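You operate a simulated robot arm through the tools that you are given. There is no shell and no other tool. Be economical: measure what you need, move in short steps, check, and stop when the job is done.

The job below is to be done with a simulated robot arm. You get a single attempt, and the scene is never put back.

Task
Change the filters over: bring the idle housing in, then shut off the clogged one.
Fine: the peak drop meters tell which; both levers of each; then bleed the clogged one to nought and shut the knob; the pump keeps running.

Only the result counts: the job must be done as asked and must still hold three seconds after the hand-in. Knocking over, shifting, dropping, spilling or breaking anything else fails it.

Robot
A 5-joint arm with a two-finger parallel gripper on a trunk, on a base that drives. Base frame: it is fixed to the floor where the robot stands at the start and does not move with it; the origin is under the middle of the robot, x ahead of it, y to its left, z up. Units: m, rad, N and s.
It reaches about 1.134 m from its shoulder. Its first joint turns from -2.601 to 2.601 rad. Places, roughly: bypass lever [-1.6, 3, 1]; filter pump switch [1, -0.4, 1.1]; flow wheel [0.9, -0.2, 0.9]; panel-end drain knob [0.5, 0.1, 0.7]; panel-end drop meter [0.7, 0.3, 1]; relief knob [-1.3, 2.8, 0.9]; suction lever [-1.1, 2.4, 0.6]; table-end drain knob [-0.2, 1, 0.7]; table-end drop meter [0.1, 1.2, 1]. Payload 1.57 kg.
The TCP is the grasp point between the finger pads, 0.03 m short of the fingertips. In the tool frame z runs along the fingers and y along their closing line. The gripper opens to 0.11 m. The fingers are 0.024 m wide and 0.012 m thick; the gripper's body (0.048 by 0.112 m) begins 0.078 m behind the TCP.
Orientation is told as [roll, pitch, yaw] about the base's x, y, z axes, in that order, counted from this pose: with the fingers straight down and closing along the base's y, the tool's x points along the base's -x, its y along +y and its z along -z.

Tools
- The arm moves only by the tool move_arm. Its argument "series" is a list of rows, each a list of 7 numbers: the shift along the tool's x, y, z in units of 20 mm (1.0 is 20 mm), then the turn, a rotation vector about the tool's x, y, z in units of 6 degrees (1.0 is 6 degrees), then the opening in per cent of the stroke, from 0 (shut) to 100 (fully open). In form: [[x, y, z, wx, wy, wz, fingers], ...]. A call has 1 to 12 rows; each row shifts and turns the commanded pose from where the row before left it, along the tool's axes as they then stand. A call with a number of a shift or a turn outside -1 to 1 is refused whole. A row lasts 0.2 s, in which the tool goes at most 0.05 m and 0.15 rad; a call with a longer step from one row to the next is refused whole, and so is a gripper value outside its range. Where a pose cannot be reached the arm comes as near as it can. A force on the tool above 90 N (or 10 N above the force at the start of the call, whichever is more), or a blocked arm, ends the call early, and 0.2 s more pass. Each finger travels about 0.153 m/s and halts on what it meets, pressing with about 33 N; the grip force reading is that of the motor and also rises with nothing between the fingers. The clock runs only during rows and for 0.2 s after the last one: add rows that do not move to give the fingers time. It gives the time, the measured TCP pose, the force on the tool (base axes), the opening and the grip force at its end, in the units of the frame above (readings bear some noise), with the torque about the TCP (base axes, N m) and any sound that the robot's microphone picked up.
- Cameras (640 x 400 px; columns grow to the right, rows downward): "scene" is now at [0.0193, 0.2052, 1.7007]; the picture's right is [0.51, -0.86, 0.00], its down [-0.72, -0.43, -0.55] and it looks along [0.47, 0.28, -0.84] (base axes); focal length 214 px, centre (320, 200). "wrist" rides on the gripper at [0.07, 0.016, -0.141] in the tool frame; the picture's right is [-0.23, 0.97, 0.00], its down [-0.86, -0.20, -0.48] and it looks along [-0.47, -0.11, 0.88] (tool axes); focal length 222 px, centre (320, 200). There is no depth. A picture from a camera that has moved, and an enlarged one, comes with that camera's place and axes in the base frame and with its lens.
- camera(camera): a new picture of that camera. It takes no simulated time.
- lift_body(by): slides the trunk up (or, below 0, down) by that many m; the arm and the scene camera ride with it, the base frame stays. It gives what a move gives, with no picture.
- base_move(legs): drives the robot by 1 to 6 legs, each [ahead, turn to the left] in m and rad, along the robot's own axes; the way and the turn of a leg run together, so that a leg with both is an arc; at most 1.5 m and 3.142 rad a leg. The arm and the cameras ride along, it lands a little off, and it stops where it bumps. It gives what a move gives.
- head_to(pan, tilt): turns the head with the scene camera to pan (to the left, within 2.705 rad either way) and tilt (down, from -0.506 to 1.204), counted from straight ahead of the robot. It gives what a move gives.
- enlarge(camera, box): a new picture of the part [left, top, right, bottom] of that camera's present view, enlarged. It takes no simulated time.
- hand_in(): hands the job in; it is judged then, once.

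Work in short steps. Places have to be worked out from the pictures, the camera data and where the tool is seen: move nearer, look again, correct. Check each grasp and each placing, and mend what went wrong. You have 120 turns and 90 pictures in all, those below and enlarged ones among them. Open the gripper and draw the arm clear of the work before you hand the job in, unless the task says otherwise; then end with one line.

The tools are called after "Emit:" as name(argument=value, ...) on one line, values as JSON. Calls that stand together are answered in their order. move_arm: Moves the arm, as the interface text tells. Its arguments: {"type":"object","properties":{"series":{"type":"array"}},"required":["series"]} The other tools are called the same way: lift_body (by) slides the trunk up or down; base_move (legs) drives the base; head_to (pan, tilt) turns the head that bears the scene camera; camera (camera) takes a picture; enlarge (camera, box) takes an enlarged picture of a part of a camera's view; hand_in () hands the job in.

At the start:

```text
time: 0.0
ee_pos: [0.102, 0.6005, 0.9997]
ee_rot: [0.0, 0.0, -0.007]
ft_force: [0.5, 0.4, 0.2]
ft_torque: [0.02, -0.01, 0.0]
gripper_width: 0.1099
finger_force: 0.1
trunk travel left (down, up): [-0.733, 0.237]
robot x, y, heading: [0.0012, 0.002, 0.001]
head pan, tilt: [0.536, 0.99]
```

scene: 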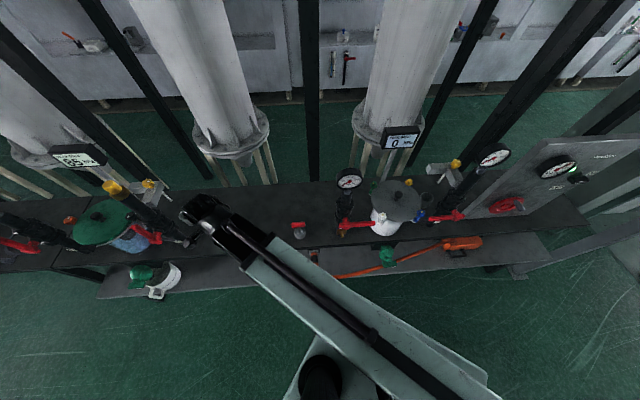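
wrist: 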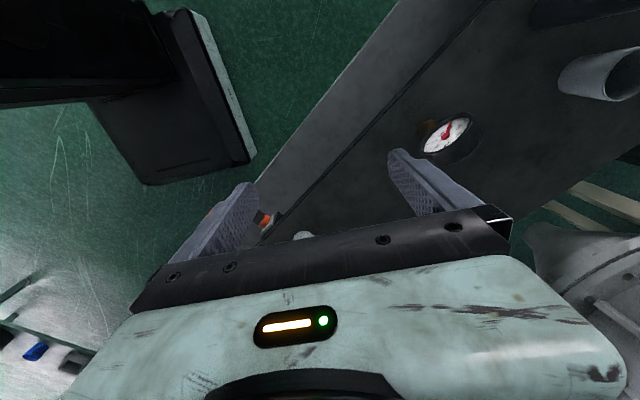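

I start by enlarging the left and right halves of the scene view to read the meters and lay out the levers.

Emit:
enlarge(camera="scene", box=[0, 120, 240, 310])

Emit:
enlarge(camera="scene", box=[270, 110, 510, 290])

```text
2.11 times, centred on (120, 215) of scene
camera zoom: at [0.0193, 0.2052, 1.7007], right [0.51, -0.86, 0.0], down [-0.72, -0.43, -0.55], along [0.47, 0.28, -0.84], focal length 452 px, centre (741, 168)
```

zoom: 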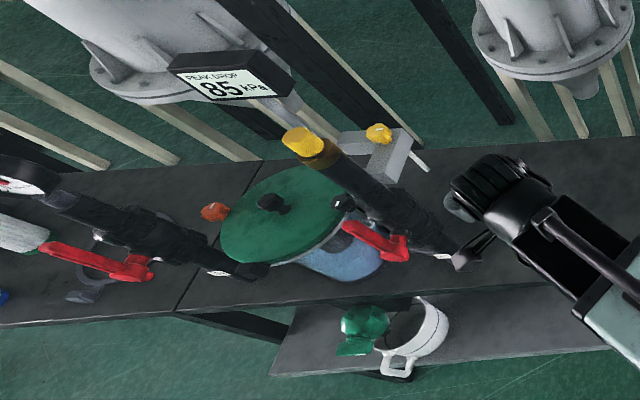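

```text
2.22 times, centred on (390, 200) of scene
camera zoom: at [0.0193, 0.2052, 1.7007], right [0.51, -0.86, 0.0], down [-0.72, -0.43, -0.55], along [0.47, 0.28, -0.84], focal length 477 px, centre (164, 200)
```

zoom: 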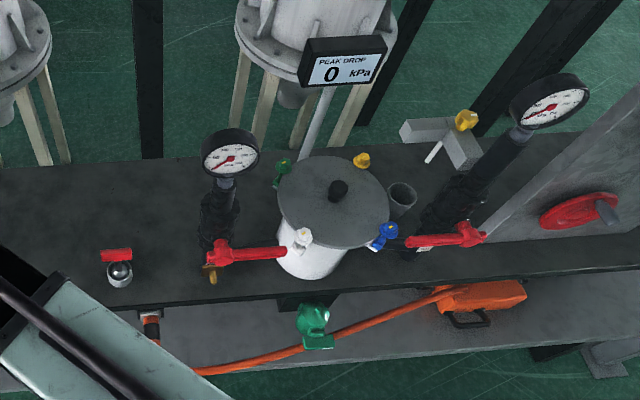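

The table-end meter reads 85 kPa (clogged) and the panel-end one 0 (idle). I turn the head to each housing for a fuller view.

Emit:
head_to(pan=1.5, tilt=0.7)

Emit:
camera(camera="scene")

Emit:
head_to(pan=0.0, tilt=0.95)

Emit:
camera(camera="scene")

```text
time: 1.2
ee_pos: [0.1005, 0.6017, 0.9998]
ee_rot: [-0.001, 0.0, -0.007]
ft_force: [-0.1, 0.1, 0.6]
ft_torque: [0.04, -0.01, 0.0]
gripper_width: 0.11
finger_force: 0.1
trunk travel left (down, up): [-0.733, 0.237]
robot x, y, heading: [0.003, -0.0005, 0.001]
head pan, tilt: [1.499, 0.7]
```

```text
85 pictures are left
camera scene: at [-0.035, 0.254, 1.7234], right [1.0, -0.07, 0.0], down [-0.05, -0.64, -0.76], along [0.06, 0.76, -0.64], focal length 214 px, centre (320, 200)
```

scene: 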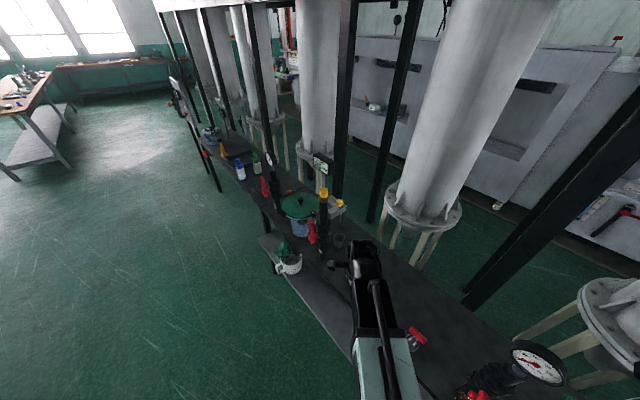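

```text
time: 2.8
ee_pos: [0.1014, 0.5997, 1.0006]
ee_rot: [-0.001, 0.001, -0.007]
ft_force: [0.6, 0.1, 0.4]
ft_torque: [0.0, 0.03, 0.02]
gripper_width: 0.1102
finger_force: 0.0
trunk travel left (down, up): [-0.733, 0.237]
robot x, y, heading: [0.0022, 0.0, 0.001]
head pan, tilt: [0.0, 0.949]
```

```text
84 pictures are left
camera scene: at [0.0316, 0.1693, 1.7037], right [0.0, -1.0, 0.0], down [-0.81, 0.0, -0.58], along [0.58, 0.0, -0.81], focal length 214 px, centre (320, 200)
```

scene: 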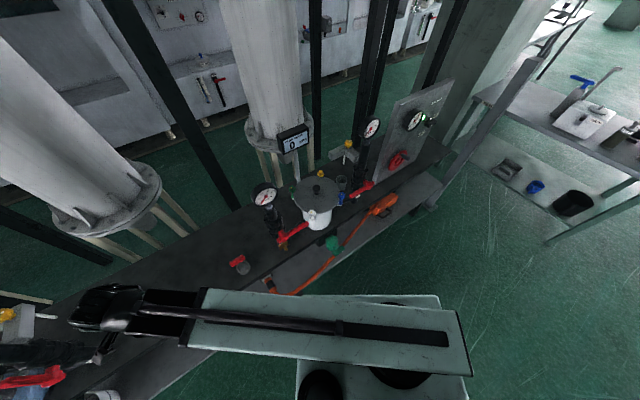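

I look closer at the lever attitudes of both housings.

Emit:
enlarge(camera="scene", box=[220, 100, 440, 280])

Emit:
head_to(pan=1.4, tilt=0.75)

Emit:
enlarge(camera="scene", box=[200, 120, 360, 260])

```text
2.22 times, centred on (330, 190) of scene
camera zoom: at [0.0316, 0.1693, 1.7037], right [0.0, -1.0, 0.0], down [-0.81, 0.0, -0.58], along [0.58, 0.0, -0.81], focal length 477 px, centre (298, 222)
```

zoom: 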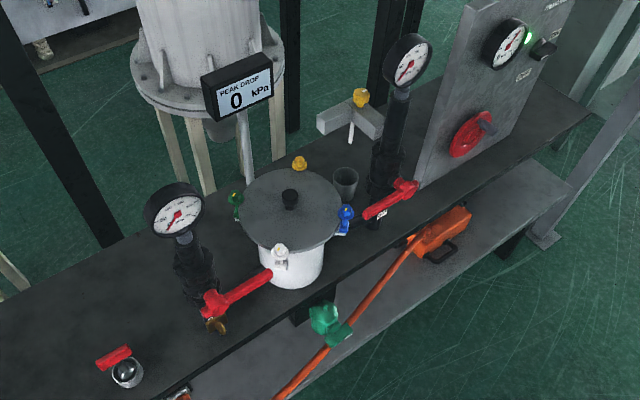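

```text
time: 4.4
ee_pos: [0.1008, 0.6009, 1.0003]
ee_rot: [0.001, 0.001, -0.006]
ft_force: [-0.3, -0.7, 0.8]
ft_torque: [-0.01, 0.0, 0.03]
gripper_width: 0.1096
finger_force: 0.1
trunk travel left (down, up): [-0.733, 0.237]
robot x, y, heading: [-0.0006, -0.0031, -0.003]
head pan, tilt: [1.4, 0.75]
```

```text
2.86 times, centred on (280, 190) of scene
camera zoom: at [-0.027, 0.2509, 1.7192], right [0.99, -0.17, 0.0], down [-0.12, -0.67, -0.73], along [0.13, 0.72, -0.68], focal length 613 px, centre (434, 229)
```

zoom: 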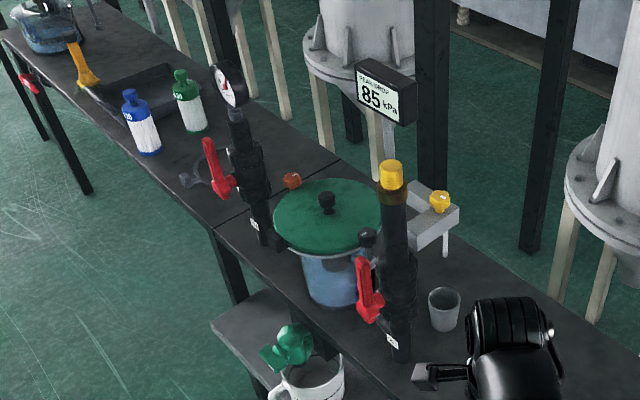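

Table-end levers stand upright (open) and panel-end levers lie horizontal (closed), all on vertical pipes. Before repositioning the base to face the bench squarely, I check behind the robot.

Emit:
head_to(pan=2.7, tilt=0.6)

Emit:
camera(camera="scene")

Emit:
head_to(pan=-2.4, tilt=0.6)

Emit:
camera(camera="scene")

```text
time: 5.8
ee_pos: [0.1031, 0.6018, 0.9987]
ee_rot: [-0.001, 0.0, -0.007]
ft_force: [0.0, -0.1, 1.0]
ft_torque: [0.02, 0.0, 0.0]
gripper_width: 0.11
finger_force: 0.1
trunk travel left (down, up): [-0.733, 0.237]
robot x, y, heading: [-0.0003, 0.0, -0.004]
head pan, tilt: [2.7, 0.6]
```

```text
81 pictures are left
camera scene: at [-0.121, 0.2071, 1.732], right [0.43, 0.9, 0.0], down [0.51, -0.24, -0.82], along [-0.75, 0.35, -0.57], focal length 214 px, centre (320, 200)
```

scene: 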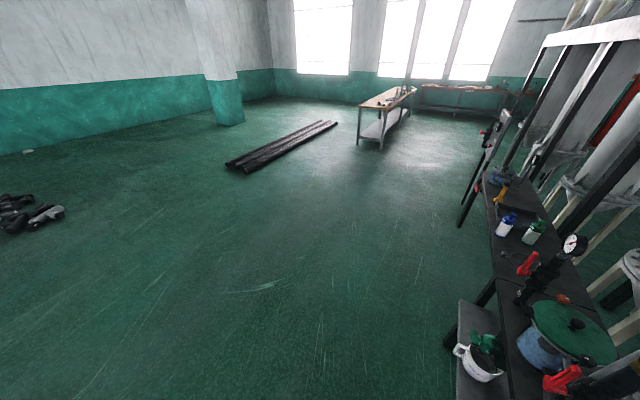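

```text
time: 9.8
ee_pos: [0.1015, 0.6014, 0.9995]
ee_rot: [0.0, 0.001, -0.006]
ft_force: [0.4, -0.3, 0.2]
ft_torque: [-0.03, 0.0, 0.02]
gripper_width: 0.11
finger_force: 0.1
trunk travel left (down, up): [-0.733, 0.237]
robot x, y, heading: [-0.0022, -0.0017, -0.001]
head pan, tilt: [-2.4, 0.6]
```

```text
80 pictures are left
camera scene: at [-0.1063, 0.1096, 1.7321], right [-0.68, 0.74, 0.0], down [0.42, 0.38, -0.83], along [-0.61, -0.56, -0.56], focal length 214 px, centre (320, 200)
```

scene: 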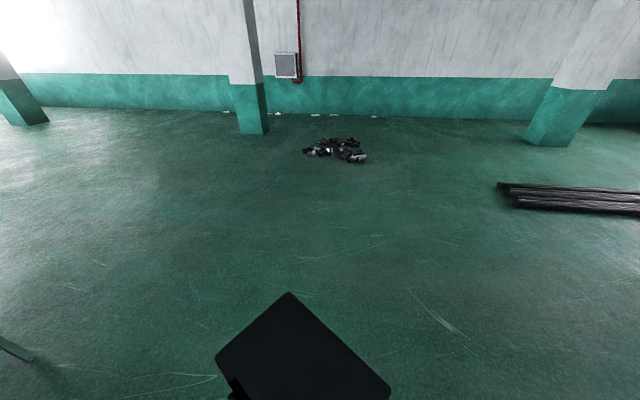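

The floor behind is clear. I turn to face the bench square-on and back off a little.

Emit:
base_move(legs=[[0, 0.535], [-0.15, 0]])

Emit:
head_to(pan=-0.15, tilt=0.8)

Emit:
camera(camera="scene")

```text
time: 12.7
ee_pos: [-0.3488, 0.4917, 1.0009]
ee_rot: [-0.001, -0.001, 0.527]
ft_force: [-1.1, -0.3, 0.4]
ft_torque: [0.03, -0.04, 0.0]
gripper_width: 0.11
finger_force: 0.1
trunk travel left (down, up): [-0.733, 0.237]
robot x, y, heading: [-0.1318, -0.0766, 0.543]
head pan, tilt: [-2.4, 0.6]
```

```text
time: 14.8
ee_pos: [-0.3473, 0.4916, 1.0009]
ee_rot: [-0.001, 0.0, 0.528]
ft_force: [0.3, -0.5, 0.3]
ft_torque: [0.03, -0.02, 0.04]
gripper_width: 0.11
finger_force: 0.1
trunk travel left (down, up): [-0.733, 0.237]
robot x, y, heading: [-0.1293, -0.0742, 0.546]
head pan, tilt: [-0.15, 0.799]
```

```text
79 pictures are left
camera scene: at [-0.1791, 0.0803, 1.7152], right [0.38, -0.92, 0.0], down [-0.66, -0.27, -0.7], along [0.64, 0.27, -0.72], focal length 214 px, centre (320, 200)
```

scene: 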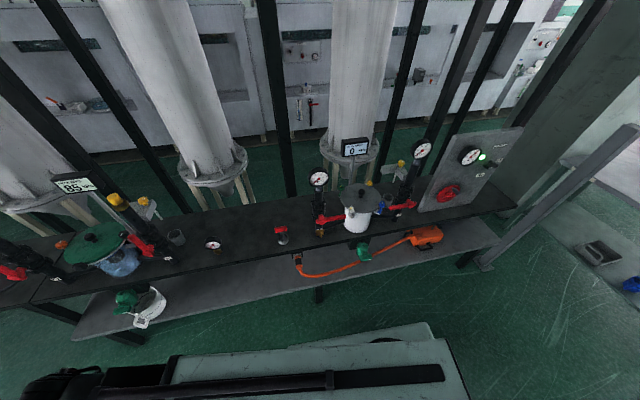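

I enlarge the panel-end group here, then lower the trunk 0.4 m (arm is clear in front of the bench) for a second viewpoint.

Emit:
enlarge(camera="scene", box=[270, 130, 450, 280])

Emit:
lift_body(by=-0.4)

Emit:
head_to(pan=-0.15, tilt=0.5)

Emit:
camera(camera="scene")

Emit:
enlarge(camera="scene", box=[270, 130, 450, 280])

```text
2.67 times, centred on (360, 205) of scene
camera zoom: at [-0.1791, 0.0803, 1.7152], right [0.38, -0.92, 0.0], down [-0.66, -0.27, -0.7], along [0.64, 0.27, -0.72], focal length 572 px, centre (213, 187)
```

zoom: 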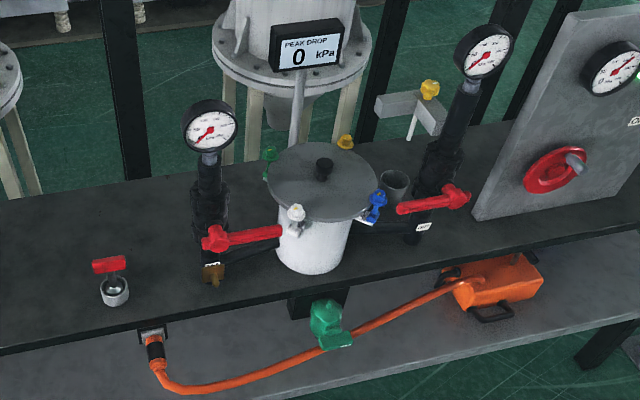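

```text
time: 18.6
ee_pos: [-0.3498, 0.4924, 0.5995]
ee_rot: [-0.001, 0.0, 0.527]
ft_force: [0.1, -0.1, 0.9]
ft_torque: [0.0, 0.01, 0.02]
gripper_width: 0.1101
finger_force: 0.0
trunk travel left (down, up): [-0.333, 0.637]
robot x, y, heading: [-0.1334, -0.0741, 0.541]
head pan, tilt: [-0.15, 0.799]
```

```text
time: 19.4
ee_pos: [-0.3477, 0.4915, 0.6003]
ee_rot: [0.001, 0.0, 0.526]
ft_force: [0.7, 0.2, 1.1]
ft_torque: [-0.01, 0.0, -0.03]
gripper_width: 0.1099
finger_force: 0.1
trunk travel left (down, up): [-0.333, 0.637]
robot x, y, heading: [-0.1316, -0.0729, 0.545]
head pan, tilt: [-0.15, 0.499]
```

```text
77 pictures are left
camera scene: at [-0.1696, 0.0843, 1.3411], right [0.38, -0.92, 0.0], down [-0.44, -0.18, -0.88], along [0.81, 0.34, -0.48], focal length 214 px, centre (320, 200)
```

scene: 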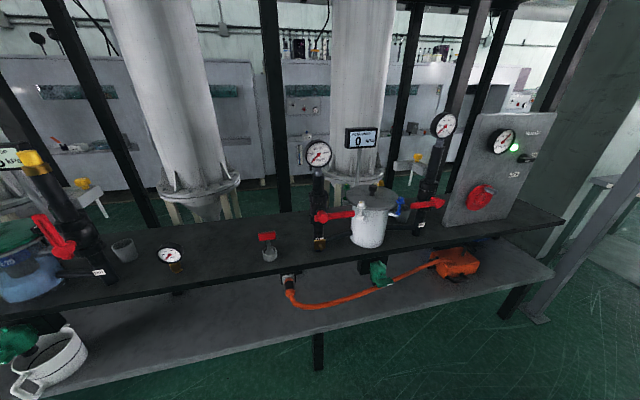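

```text
2.67 times, centred on (360, 205) of scene
camera zoom: at [-0.1696, 0.0843, 1.3411], right [0.38, -0.92, 0.0], down [-0.44, -0.18, -0.88], along [0.81, 0.34, -0.48], focal length 572 px, centre (213, 187)
```

zoom: 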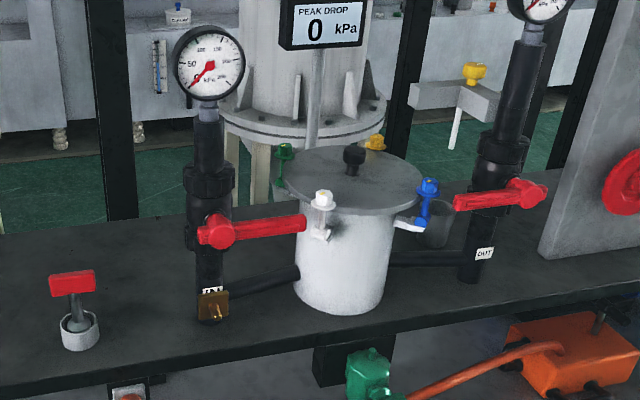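

Triangulating from both views: left panel lever hub ≈ (0.395, 0.317, 0.945) with its handle 0.11 m towards the housing, right hub ≈ (0.66, −0.055, 0.943) with handle pointing back left. I back off a bit more and turn parallel to the bench so that the arm points to it on the left side.

Emit:
base_move(legs=[[-0.15, 0], [0, -1.55]])

Emit:
lift_body(by=0.3)

Emit:
head_to(pan=1.4, tilt=0.6)

Emit:
camera(camera="scene")

Emit:
camera(camera="wrist")

```text
time: 24.6
ee_pos: [0.3064, 0.0677, 0.5981]
ee_rot: [0.0, 0.0, -1.04]
ft_force: [-1.2, 0.3, -0.2]
ft_torque: [0.02, 0.02, -0.02]
gripper_width: 0.1099
finger_force: 0.1
trunk travel left (down, up): [-0.333, 0.637]
robot x, y, heading: [-0.2865, -0.1679, -1.01]
head pan, tilt: [-0.15, 0.499]
```

```text
time: 27.6
ee_pos: [0.308, 0.0665, 0.9002]
ee_rot: [0.001, 0.001, -1.038]
ft_force: [-0.3, -0.2, -0.3]
ft_torque: [-0.03, 0.01, -0.02]
gripper_width: 0.1099
finger_force: 0.1
trunk travel left (down, up): [-0.633, 0.337]
robot x, y, heading: [-0.2828, -0.1692, -1.012]
head pan, tilt: [-0.15, 0.499]
```

```text
time: 29.2
ee_pos: [0.3085, 0.0672, 0.9002]
ee_rot: [-0.001, -0.001, -1.039]
ft_force: [-0.3, -1.2, 0.8]
ft_torque: [0.03, -0.02, 0.03]
gripper_width: 0.1101
finger_force: 0.0
trunk travel left (down, up): [-0.633, 0.337]
robot x, y, heading: [-0.2841, -0.1664, -1.014]
head pan, tilt: [1.4, 0.6]
```

```text
75 pictures are left
camera scene: at [-0.0793, -0.0064, 1.6321], right [0.38, -0.93, 0.0], down [-0.52, -0.21, -0.83], along [0.76, 0.31, -0.56], focal length 214 px, centre (320, 200)
```

scene: 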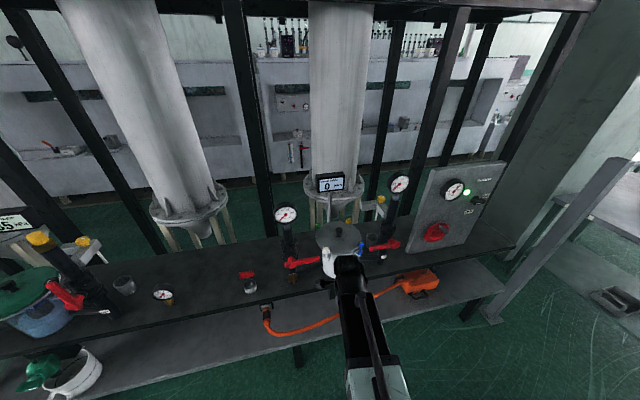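

```text
74 pictures are left
camera wrist: at [0.2862, 0.135, 1.0415], right [0.95, 0.3, 0.0], down [0.26, -0.84, 0.48], along [0.14, -0.46, -0.88], focal length 222 px, centre (320, 200)
```

wrist: 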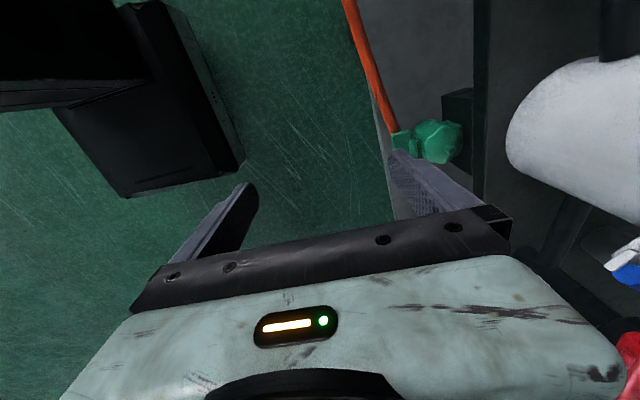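

Arm points to the bench with TCP at n≈0.30 (normal distance), handle plane at n≈0.50. I shut the fingers, slide left along the bench by 0.1 m and begin pitching the tool to horizontal.

Emit:
move_arm(series=[[1, 0, 0, 0, 0, 0, 0], [1, 0, 0, 0, 0, 0, 0], [1, 0, 0, 0, 0, 0, 0], [1, 0, 0, 0, 0, 0, 0], [1, 0, 0, 0, 0, 0, 0], [0, 0, 0, -1, 0, 0, 0], [0, 0, 0, -1, 0, 0, 0], [0, 0, 0, -1, 0, 0, 0], [0, 0, 0, -1, 0, 0, 0], [0, 0, 0, -1, 0, 0, 0], [0, 0, 0, -1, 0, 0, 0], [0, 0, 0, -1, 0, 0, 0]])

```text
time: 31.9
ee_pos: [0.2973, 0.1841, 0.9615]
ee_rot: [0.732, -0.001, -1.038]
ft_force: [0.5, 1.0, 0.2]
ft_torque: [0.01, -0.01, -0.01]
gripper_width: 0.0
finger_force: 21.2
out of reach, approached as far as the arm can: row 7, 8, 9, 10, 11, 12
trunk travel left (down, up): [-0.633, 0.337]
robot x, y, heading: [-0.2842, -0.1726, -1.013]
head pan, tilt: [1.4, 0.6]
```

The pitch stalled because the tool is too near the body; it now stands at n≈0.35, 42° up. I continue pitching with a little forward motion.

Emit:
move_arm(series=[[0, 0.3, 0.3, -1, 0, 0, 0], [0, 0.3, 0.3, -1, 0, 0, 0], [0, 0.2, 0.3, -1, 0, 0, 0], [0, 0.2, 0.3, -1, 0, 0, 0], [0, 0, 0.3, -1, 0, 0, 0], [0, 0, 0.2, -1, 0, 0, 0]])

Emit:
camera(camera="scene")

```text
time: 33.2
ee_pos: [0.3578, 0.2245, 1.0875]
ee_rot: [1.361, 0.0, -1.038]
ft_force: [-0.2, -0.4, -0.5]
ft_torque: [-0.01, -0.02, -0.01]
gripper_width: 0.0
finger_force: 21.9
out of reach, approached as far as the arm can: row 1, 2, 3, 4, 5, 6
trunk travel left (down, up): [-0.633, 0.337]
robot x, y, heading: [-0.2804, -0.1652, -1.016]
head pan, tilt: [1.4, 0.6]
```

```text
73 pictures are left
camera scene: at [-0.0793, -0.0063, 1.632], right [0.38, -0.93, 0.0], down [-0.52, -0.21, -0.83], along [0.76, 0.31, -0.56], focal length 214 px, centre (320, 200)
```

scene: 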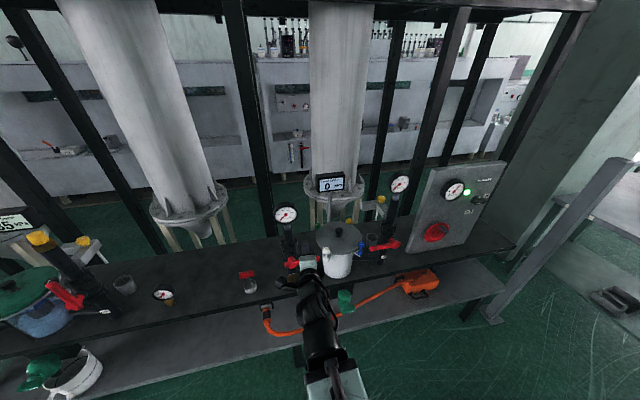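

The arm needs the trunk lower for a level tool. I draw back 2 cm, then lower the trunk 0.18 m so the fingers come below the left handle, staying in front of it.

Emit:
move_arm(series=[[0, 0, -1, -1, 0, 0, 0]])

Emit:
lift_body(by=-0.12)

Emit:
camera(camera="wrist")

Emit:
enlarge(camera="scene", box=[240, 130, 420, 280])

```text
time: 33.6
ee_pos: [0.3607, 0.2298, 1.1126]
ee_rot: [1.466, -0.001, -1.038]
ft_force: [0.5, -0.3, 0.0]
ft_torque: [0.01, -0.01, 0.03]
gripper_width: 0.0002
finger_force: 21.5
out of reach, approached as far as the arm can: row 1
trunk travel left (down, up): [-0.633, 0.337]
robot x, y, heading: [-0.2839, -0.1706, -1.013]
head pan, tilt: [1.4, 0.6]
```

```text
time: 35.1
ee_pos: [0.3602, 0.2293, 0.9919]
ee_rot: [1.465, 0.001, -1.038]
ft_force: [0.5, 0.6, -0.9]
ft_torque: [-0.01, 0.01, 0.01]
gripper_width: 0.0
finger_force: 21.5
trunk travel left (down, up): [-0.513, 0.457]
robot x, y, heading: [-0.284, -0.1698, -1.013]
head pan, tilt: [1.4, 0.6]
```

```text
72 pictures are left
camera wrist: at [0.2057, 0.2178, 1.024], right [0.2, -0.14, 0.97], down [0.01, -0.99, -0.15], along [0.98, 0.04, -0.2], focal length 222 px, centre (320, 200)
```

wrist: 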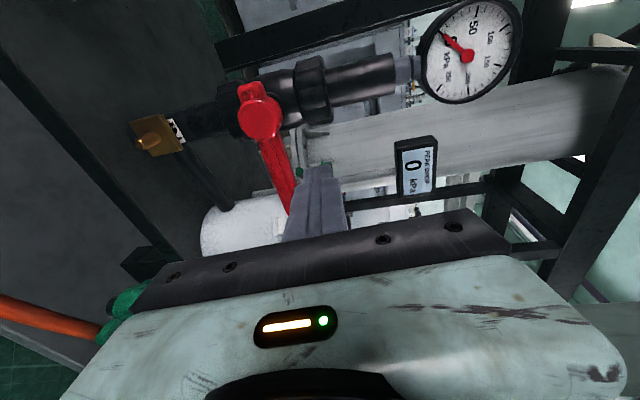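

```text
2.67 times, centred on (330, 205) of scene
camera zoom: at [-0.0794, -0.0063, 1.5121], right [0.38, -0.93, 0.0], down [-0.52, -0.21, -0.83], along [0.76, 0.31, -0.56], focal length 572 px, centre (293, 187)
```

zoom: 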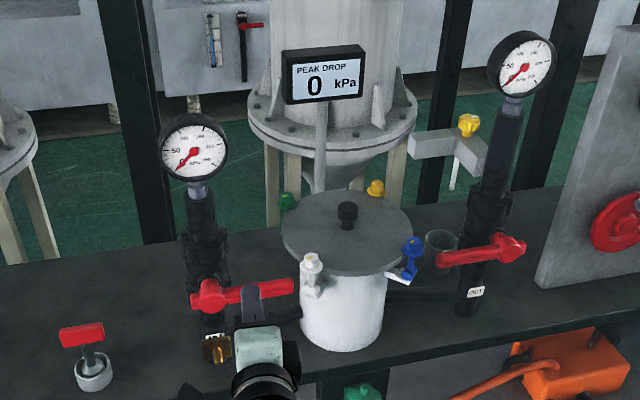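

The fingers are just above and in front of the handle; hub estimate agrees (≈(0.39, 0.31, 0.945)). I lower 0.095 m to get beneath it and look.

Emit:
lift_body(by=-0.095)

Emit:
camera(camera="wrist")

```text
time: 36.4
ee_pos: [0.3601, 0.2298, 0.8961]
ee_rot: [1.464, -0.001, -1.039]
ft_force: [-0.9, 0.6, 0.5]
ft_torque: [-0.04, -0.01, -0.02]
gripper_width: 0.0002
finger_force: 21.2
trunk travel left (down, up): [-0.418, 0.552]
robot x, y, heading: [-0.2816, -0.1702, -1.019]
head pan, tilt: [1.4, 0.6]
```

```text
70 pictures are left
camera wrist: at [0.2057, 0.2178, 0.929], right [0.2, -0.14, 0.97], down [0.01, -0.99, -0.15], along [0.98, 0.04, -0.2], focal length 222 px, centre (320, 200)
```

wrist: 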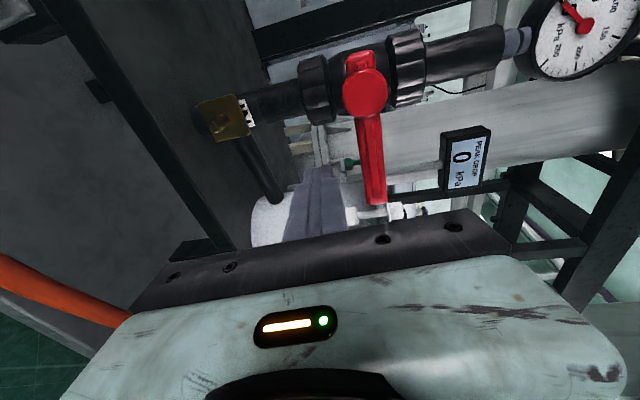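

Hub refined to (0.392, 0.308, 0.942). I shift 25 mm toward the handle's end and go 60 mm forward beneath it.

Emit:
move_arm(series=[[-1, 0, 0, 0, 0, 0, 0], [-0.25, 0, 1, 0, 0, 0, 0], [0, 0, 1, 0, 0, 0, 0], [0, 0, 1, 0, 0, 0, 0]])

Emit:
camera(camera="wrist")

```text
time: 37.4
ee_pos: [0.4236, 0.2384, 0.8969]
ee_rot: [1.463, 0.0, -1.038]
ft_force: [0.1, -0.4, 0.3]
ft_torque: [-0.01, -0.01, 0.03]
gripper_width: 0.0
finger_force: 21.5
out of reach, approached as far as the arm can: row 3
trunk travel left (down, up): [-0.418, 0.552]
robot x, y, heading: [-0.2818, -0.1683, -1.011]
head pan, tilt: [1.4, 0.6]
```

```text
69 pictures are left
camera wrist: at [0.2701, 0.2267, 0.9289], right [0.21, -0.14, 0.97], down [0.01, -0.99, -0.15], along [0.98, 0.04, -0.2], focal length 222 px, centre (320, 200)
```

wrist: 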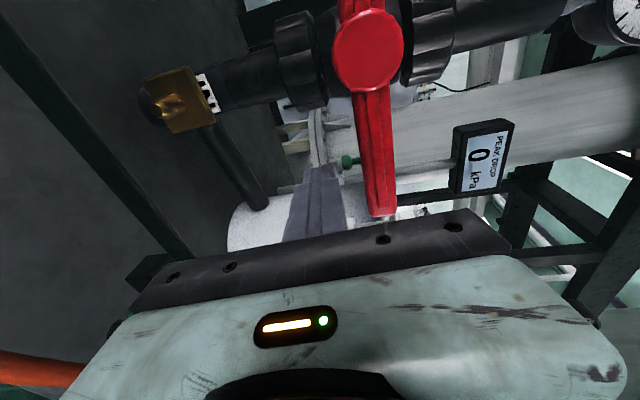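

TCP is beneath the handle at radius ≈0.076 m. I push it up along the arc, first part.

Emit:
move_arm(series=[[0, 0.6, -0.06, 0, 0, 0, 0], [0, 0.6, -0.06, 0, 0, 0, 0], [-0.15, 1, -0.1, 0, 0, 0, 0], [0.1, 1, -0.1, 0, 0, 0, 0], [0.37, 0.95, -0.1, 0, 0, 0, 0]])

Emit:
camera(camera="wrist")

```text
time: 38.6
ee_pos: [0.4231, 0.2402, 0.8981]
ee_rot: [1.466, 0.0, -1.039]
ft_force: [-0.4, 0.0, 0.9]
ft_torque: [0.02, -0.02, -0.01]
gripper_width: 0.0
finger_force: 21.1
out of reach, approached as far as the arm can: row 1, 2, 3, 4, 5
trunk travel left (down, up): [-0.418, 0.552]
robot x, y, heading: [-0.2849, -0.1705, -1.013]
head pan, tilt: [1.4, 0.6]
```

```text
68 pictures are left
camera wrist: at [0.2677, 0.2297, 0.9291], right [0.2, -0.14, 0.97], down [0.01, -0.99, -0.15], along [0.98, 0.04, -0.2], focal length 222 px, centre (320, 200)
```

wrist: 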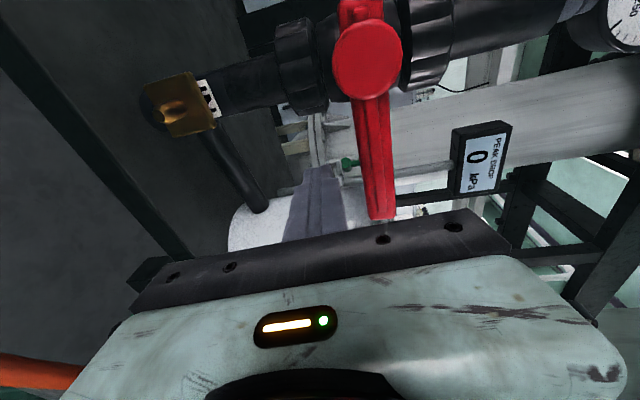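

The arm is at the edge of its level-tool workspace and did not rise. I use the trunk for the vertical part instead: lift 0.06 m.

Emit:
lift_body(by=0.06)

Emit:
camera(camera="wrist")

```text
time: 39.6
ee_pos: [0.4232, 0.2413, 0.9576]
ee_rot: [1.466, 0.0, -1.038]
ft_force: [0.7, -0.3, -0.4]
ft_torque: [-0.03, -0.03, -0.01]
gripper_width: 0.0001
finger_force: 21.4
trunk travel left (down, up): [-0.478, 0.492]
robot x, y, heading: [-0.2849, -0.168, -1.009]
head pan, tilt: [1.4, 0.6]
```

```text
67 pictures are left
camera wrist: at [0.2676, 0.2299, 0.9892], right [0.2, -0.14, 0.97], down [0.01, -0.99, -0.15], along [0.98, 0.04, -0.2], focal length 222 px, centre (320, 200)
```

wrist: 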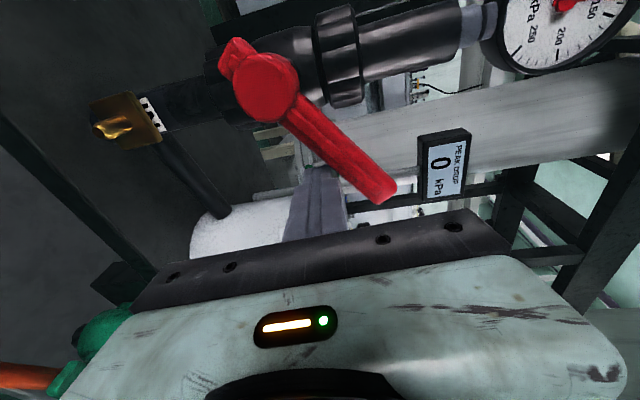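

The lever follows (≈35°). I lift 0.03 m more, then sweep left (tool +x) with the arm.

Emit:
lift_body(by=0.03)

Emit:
move_arm(series=[[0.6, 0, 0, 0, 0, 0, 0], [0.6, 0, 0, 0, 0, 0, 0]])

Emit:
camera(camera="wrist")

```text
time: 40.4
ee_pos: [0.4224, 0.2413, 0.9872]
ee_rot: [1.466, -0.002, -1.037]
ft_force: [-0.1, 0.7, 0.0]
ft_torque: [-0.01, 0.01, 0.01]
gripper_width: 0.0002
finger_force: 21.1
trunk travel left (down, up): [-0.508, 0.462]
robot x, y, heading: [-0.2796, -0.1669, -1.008]
head pan, tilt: [1.4, 0.6]
```

```text
time: 41.0
ee_pos: [0.4101, 0.2621, 0.9877]
ee_rot: [1.467, -0.001, -1.039]
ft_force: [1.2, -2.3, 1.0]
ft_torque: [0.03, 0.01, -0.02]
gripper_width: 0.0
finger_force: 21.4
trunk travel left (down, up): [-0.508, 0.462]
robot x, y, heading: [-0.2863, -0.1642, -1.012]
head pan, tilt: [1.4, 0.6]
```

```text
66 pictures are left
camera wrist: at [0.2557, 0.2502, 1.0192], right [0.2, -0.14, 0.97], down [0.01, -0.99, -0.15], along [0.98, 0.04, -0.2], focal length 222 px, centre (320, 200)
```

wrist: 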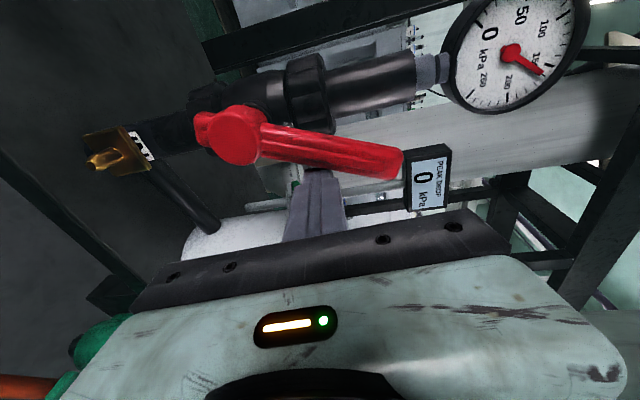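

The upstream gauge came up to ~160 kPa; lever at about 63°. I sweep further left until it meets its stop.

Emit:
move_arm(series=[[0.6, 0, 0, 0, 0, 0, 0], [0.6, 0, 0, 0, 0, 0, 0], [0.3, 0, 0, 0, 0, 0, 0]])

Emit:
camera(camera="wrist")

```text
time: 41.8
ee_pos: [0.398, 0.2815, 0.9888]
ee_rot: [1.465, 0.004, -1.046]
ft_force: [12.7, -26.8, 5.5]
ft_torque: [0.0, -0.02, -0.17]
gripper_width: 0.0
finger_force: 21.3
trunk travel left (down, up): [-0.508, 0.462]
robot x, y, heading: [-0.2845, -0.1722, -1.015]
head pan, tilt: [1.4, 0.6]
```

```text
65 pictures are left
camera wrist: at [0.2428, 0.2719, 1.0196], right [0.2, -0.15, 0.97], down [0.0, -0.99, -0.15], along [0.98, 0.03, -0.2], focal length 222 px, centre (320, 200)
```

wrist: 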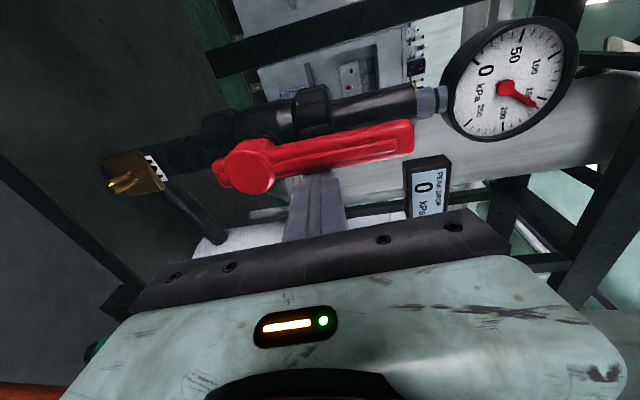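

The left lever stands upright against its stop. I unload and draw back.

Emit:
move_arm(series=[[-0.7, 0, 0, 0, 0, 0, 0], [0, 0, -1, 0, 0, 0, 0], [0, 0, -1, 0, 0, 0, 0], [0, 0, -1, 0, 0, 0, 0]])

Emit:
head_to(pan=1.4, tilt=0.5)

Emit:
enlarge(camera="scene", box=[240, 130, 440, 280])

```text
time: 42.8
ee_pos: [0.351, 0.2452, 0.9882]
ee_rot: [1.468, 0.001, -1.038]
ft_force: [-0.2, 0.3, -0.4]
ft_torque: [0.01, 0.0, -0.02]
gripper_width: 0.0
finger_force: 21.2
out of reach, approached as far as the arm can: row 3
trunk travel left (down, up): [-0.508, 0.462]
robot x, y, heading: [-0.2848, -0.1663, -1.011]
head pan, tilt: [1.4, 0.6]
```

```text
time: 43.5
ee_pos: [0.3515, 0.2448, 0.9886]
ee_rot: [1.467, -0.001, -1.038]
ft_force: [-0.4, -0.3, -0.1]
ft_torque: [-0.03, 0.01, 0.04]
gripper_width: 0.0
finger_force: 20.9
trunk travel left (down, up): [-0.508, 0.462]
robot x, y, heading: [-0.284, -0.173, -1.01]
head pan, tilt: [1.4, 0.499]
```

```text
2.67 times, centred on (340, 205) of scene
camera zoom: at [-0.0769, -0.0053, 1.5161], right [0.38, -0.93, 0.0], down [-0.44, -0.18, -0.88], along [0.81, 0.33, -0.48], focal length 572 px, centre (267, 187)
```

zoom: 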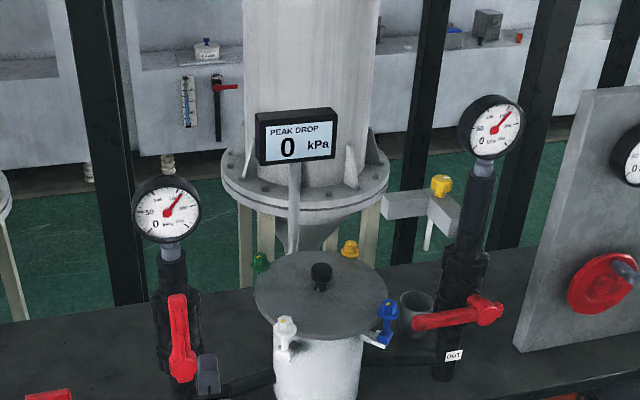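

The left lever is fully open and both gauges are pressurised. I draw back a bit more, lower the trunk 0.09 m, and drive 0.344 m along the bench to put the finger below the right handle's outer part.

Emit:
move_arm(series=[[0, 0, -1, 0, 0, 0, 0], [0, 0, -1, 0, 0, 0, 0]])

Emit:
lift_body(by=-0.095)

Emit:
base_move(legs=[[0.344, 0]])

Emit:
camera(camera="wrist")

```text
time: 44.1
ee_pos: [0.3465, 0.2464, 0.9878]
ee_rot: [1.466, 0.0, -1.04]
ft_force: [0.1, 0.0, 1.0]
ft_torque: [0.02, -0.05, 0.01]
gripper_width: 0.0
finger_force: 21.1
out of reach, approached as far as the arm can: row 1, 2
trunk travel left (down, up): [-0.508, 0.462]
robot x, y, heading: [-0.2864, -0.1676, -1.012]
head pan, tilt: [1.4, 0.499]
```

```text
time: 45.4
ee_pos: [0.3459, 0.2474, 0.8935]
ee_rot: [1.466, -0.001, -1.037]
ft_force: [0.0, -0.3, 0.0]
ft_torque: [-0.03, -0.01, 0.0]
gripper_width: 0.0
finger_force: 20.6
trunk travel left (down, up): [-0.413, 0.557]
robot x, y, heading: [-0.2867, -0.169, -1.015]
head pan, tilt: [1.4, 0.499]
```

```text
time: 47.6
ee_pos: [0.5306, -0.0461, 0.8933]
ee_rot: [1.467, 0.0, -1.036]
ft_force: [-0.6, 0.2, 0.7]
ft_torque: [0.02, 0.03, -0.01]
gripper_width: 0.0
finger_force: 20.9
trunk travel left (down, up): [-0.413, 0.557]
robot x, y, heading: [-0.0993, -0.4632, -1.009]
head pan, tilt: [1.4, 0.499]
```

```text
63 pictures are left
camera wrist: at [0.3744, -0.0568, 0.9242], right [0.2, -0.14, 0.97], down [0.01, -0.99, -0.15], along [0.98, 0.04, -0.2], focal length 222 px, centre (320, 200)
```

wrist: 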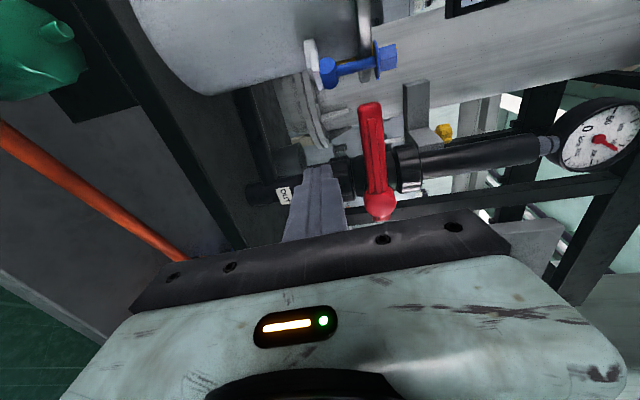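

Hub R seen at ≈(0.66, −0.056, 0.940); the finger is 0.078 m left of it and below. I go forward 0.095 m.

Emit:
move_arm(series=[[0, 0, 1, 0, 0, 0, 0], [0, 0, 1, 0, 0, 0, 0], [0, 0, 1, 0, 0, 0, 0], [0, 0, 1, 0, 0, 0, 0], [0, 0, 0.8, 0, 0, 0, 0]])

Emit:
camera(camera="wrist")

```text
time: 48.8
ee_pos: [0.6116, 0.003, 0.893]
ee_rot: [1.462, 0.0, -1.038]
ft_force: [0.3, -0.3, -0.1]
ft_torque: [0.02, 0.01, 0.0]
gripper_width: 0.0
finger_force: 20.9
out of reach, approached as far as the arm can: row 2, 4
trunk travel left (down, up): [-0.413, 0.557]
robot x, y, heading: [-0.1024, -0.4634, -1.008]
head pan, tilt: [1.4, 0.499]
```

```text
62 pictures are left
camera wrist: at [0.4569, -0.008, 0.9239], right [0.21, -0.14, 0.97], down [0.01, -0.99, -0.15], along [0.98, 0.04, -0.2], focal length 222 px, centre (320, 200)
```

wrist: 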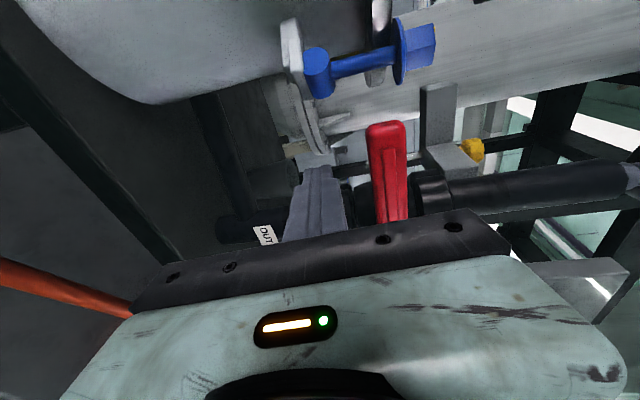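

Now lift 0.09 m to raise the right handle.

Emit:
lift_body(by=0.09)

Emit:
camera(camera="wrist")

```text
time: 50.0
ee_pos: [0.6112, 0.0034, 0.982]
ee_rot: [1.462, 0.001, -1.036]
ft_force: [0.1, 0.2, -0.2]
ft_torque: [0.04, 0.01, 0.01]
gripper_width: 0.0001
finger_force: 21.1
trunk travel left (down, up): [-0.503, 0.467]
robot x, y, heading: [-0.1007, -0.4649, -1.011]
head pan, tilt: [1.4, 0.499]
```

```text
61 pictures are left
camera wrist: at [0.4568, -0.0081, 1.0138], right [0.21, -0.14, 0.97], down [0.01, -0.99, -0.15], along [0.98, 0.04, -0.2], focal length 222 px, centre (320, 200)
```

wrist: 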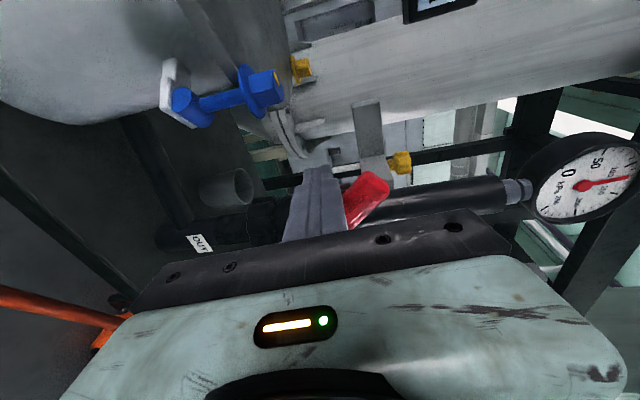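

The lever is at ~45°. Now sweep right to its stop.

Emit:
move_arm(series=[[-0.6, 0, 0, 0, 0, 0, 0], [-0.6, 0, 0, 0, 0, 0, 0], [-0.6, 0, 0, 0, 0, 0, 0], [-0.6, 0, 0, 0, 0, 0, 0], [-0.6, 0, 0, 0, 0, 0, 0]])

Emit:
camera(camera="wrist")

```text
time: 51.2
ee_pos: [0.6375, -0.0408, 0.9828]
ee_rot: [1.463, -0.002, -1.032]
ft_force: [-26.7, 36.3, -6.4]
ft_torque: [-0.07, 0.55, 0.7]
gripper_width: 0.0001
finger_force: 21.8
trunk travel left (down, up): [-0.503, 0.467]
robot x, y, heading: [-0.1013, -0.4625, -1.007]
head pan, tilt: [1.4, 0.499]
```

```text
60 pictures are left
camera wrist: at [0.4831, -0.0535, 1.0136], right [0.21, -0.14, 0.97], down [0.01, -0.99, -0.15], along [0.98, 0.04, -0.2], focal length 222 px, centre (320, 200)
```

wrist: 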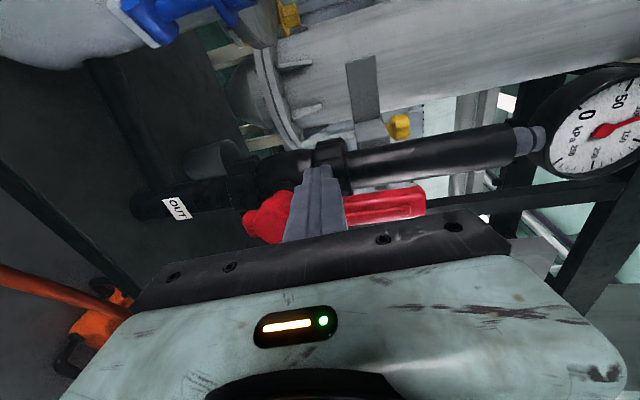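

The right lever is upright at its stop. I unload, draw the arm back, then align the heading to the true bench line and back up towards the table end.

Emit:
move_arm(series=[[0.7, 0, 0, 0, 0, 0, 0], [0, 0, -1, 0, 0, 0, 0], [0, 0, -1, 0, 0, 0, 0], [0, 0, -1, 0, 0, 0, 0], [0, 0, -1, 0, 0, 0, 0], [0, 0, -1, 0, 0, 0, 0], [0, 0, -1, 0, 0, 0, 0], [0, 0, -0.5, 0, 0, 0, 0]])

Emit:
enlarge(camera="scene", box=[140, 100, 400, 280])

```text
time: 53.0
ee_pos: [0.5564, -0.0812, 0.9825]
ee_rot: [1.463, 0.001, -1.035]
ft_force: [0.1, 0.2, -0.2]
ft_torque: [-0.02, -0.01, -0.04]
gripper_width: 0.0
finger_force: 21.7
out of reach, approached as far as the arm can: row 3, 5, 6, 7, 8
trunk travel left (down, up): [-0.503, 0.467]
robot x, y, heading: [-0.102, -0.4611, -1.011]
head pan, tilt: [1.4, 0.499]
```

```text
2.22 times, centred on (270, 190) of scene
camera zoom: at [0.1059, -0.2975, 1.5111], right [0.38, -0.93, 0.0], down [-0.44, -0.18, -0.88], along [0.81, 0.33, -0.48], focal length 477 px, centre (431, 222)
```

zoom: 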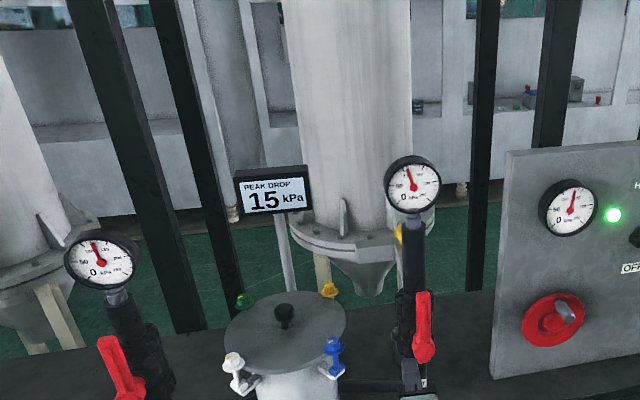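

Panel-end now flows (peak 15 kPa, both levers up). Driving back to the table end.

Emit:
base_move(legs=[[0, 0.05], [-1.05, 0]])

Emit:
camera(camera="scene")

Emit:
camera(camera="wrist")

```text
time: 58.9
ee_pos: [-0.0636, 0.8138, 0.9816]
ee_rot: [1.463, 0.0, -0.987]
ft_force: [-0.2, 0.1, -0.6]
ft_torque: [-0.01, 0.0, -0.02]
gripper_width: 0.0002
finger_force: 21.5
trunk travel left (down, up): [-0.503, 0.467]
robot x, y, heading: [-0.7007, 0.3992, -0.964]
head pan, tilt: [1.4, 0.499]
```

```text
58 pictures are left
camera scene: at [-0.502, 0.5744, 1.5111], right [0.42, -0.91, 0.0], down [-0.43, -0.2, -0.88], along [0.8, 0.37, -0.48], focal length 214 px, centre (320, 200)
```

scene: 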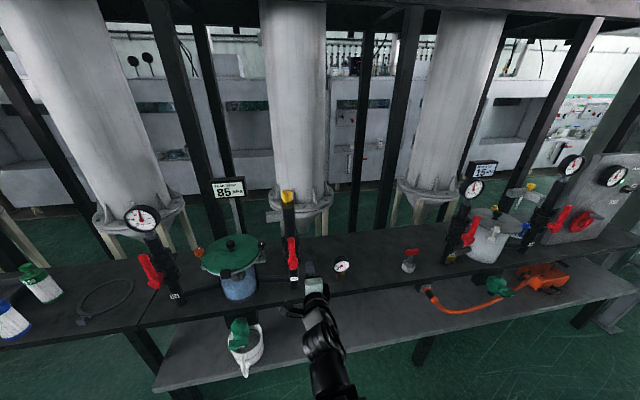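

```text
57 pictures are left
camera wrist: at [-0.2177, 0.7951, 1.0138], right [0.21, -0.13, 0.97], down [0.06, -0.99, -0.15], along [0.98, 0.08, -0.2], focal length 222 px, centre (320, 200)
```

wrist: 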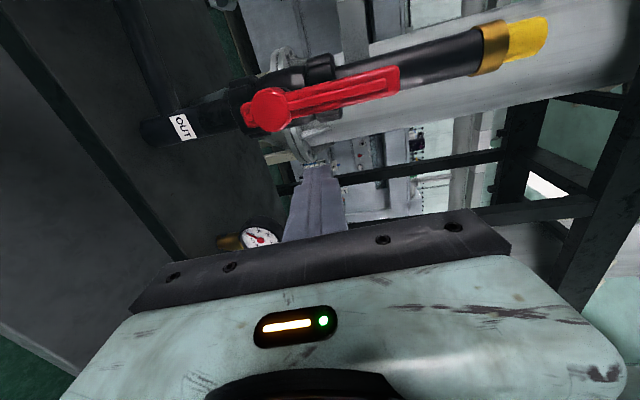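

Table-end outlet hub ≈(−0.03, 0.903, 0.94), handle upright; the finger is 0.056 m to its right. I lift 0.035 m and go forward 0.068 m beside the handle.

Emit:
lift_body(by=0.035)

Emit:
move_arm(series=[[0, 0, 1, 0, 0, 0, 0], [0, 0, 1, 0, 0, 0, 0], [0, 0, 1, 0, 0, 0, 0], [0, 0, 0.4, 0, 0, 0, 0]])

Emit:
camera(camera="wrist")

```text
time: 59.6
ee_pos: [-0.0632, 0.8139, 1.0171]
ee_rot: [1.463, 0.0, -0.989]
ft_force: [-0.3, 0.1, -0.6]
ft_torque: [-0.01, -0.01, -0.04]
gripper_width: 0.0002
finger_force: 21.3
trunk travel left (down, up): [-0.538, 0.432]
robot x, y, heading: [-0.7023, 0.4016, -0.964]
head pan, tilt: [1.4, 0.499]
```

```text
time: 60.6
ee_pos: [-0.0071, 0.852, 1.0156]
ee_rot: [1.457, -0.001, -0.987]
ft_force: [0.4, 0.0, 0.1]
ft_torque: [-0.02, 0.0, -0.01]
gripper_width: 0.0
finger_force: 21.5
out of reach, approached as far as the arm can: row 2, 4
trunk travel left (down, up): [-0.538, 0.432]
robot x, y, heading: [-0.7018, 0.4058, -0.963]
head pan, tilt: [1.4, 0.499]
```

```text
56 pictures are left
camera wrist: at [-0.1614, 0.8324, 1.0485], right [0.22, -0.13, 0.97], down [0.06, -0.99, -0.14], along [0.97, 0.08, -0.21], focal length 222 px, centre (320, 200)
```

wrist: 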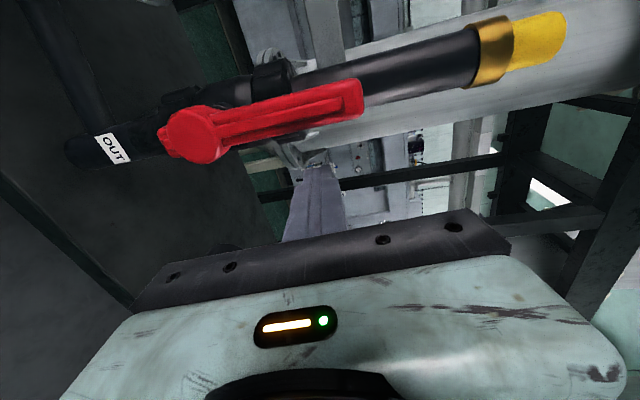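

The finger lies alongside the handle. Pushing left now with the arm.

Emit:
move_arm(series=[[0.9, 0, 0, 0, 0, 0, 0], [0.9, 0, 0, 0, 0, 0, 0], [0.6, 0, 0, 0, 0, 0, 0], [0.6, 0, 0, 0, 0, 0, 0], [0.6, 0, 0, 0, 0, 0, 0], [0.6, 0, 0, 0, 0, 0, 0], [0.6, 0, 0, 0, 0, 0, 0], [0.5, 0, 0, 0, 0, 0, 0]])

Emit:
camera(camera="wrist")

```text
time: 62.5
ee_pos: [-0.0656, 0.9406, 1.0174]
ee_rot: [1.461, -0.001, -0.988]
ft_force: [0.6, -0.5, 0.3]
ft_torque: [-0.01, -0.02, -0.01]
gripper_width: 0.0
finger_force: 21.5
trunk travel left (down, up): [-0.538, 0.432]
robot x, y, heading: [-0.7017, 0.401, -0.963]
head pan, tilt: [1.4, 0.499]
```

```text
55 pictures are left
camera wrist: at [-0.22, 0.9213, 1.0488], right [0.21, -0.13, 0.97], down [0.06, -0.99, -0.15], along [0.98, 0.09, -0.2], focal length 222 px, centre (320, 200)
```

wrist: 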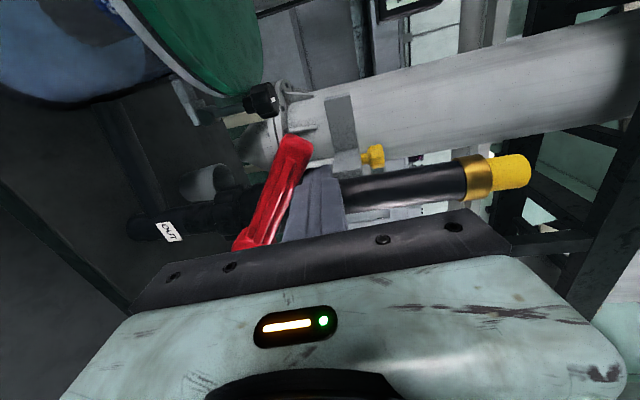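

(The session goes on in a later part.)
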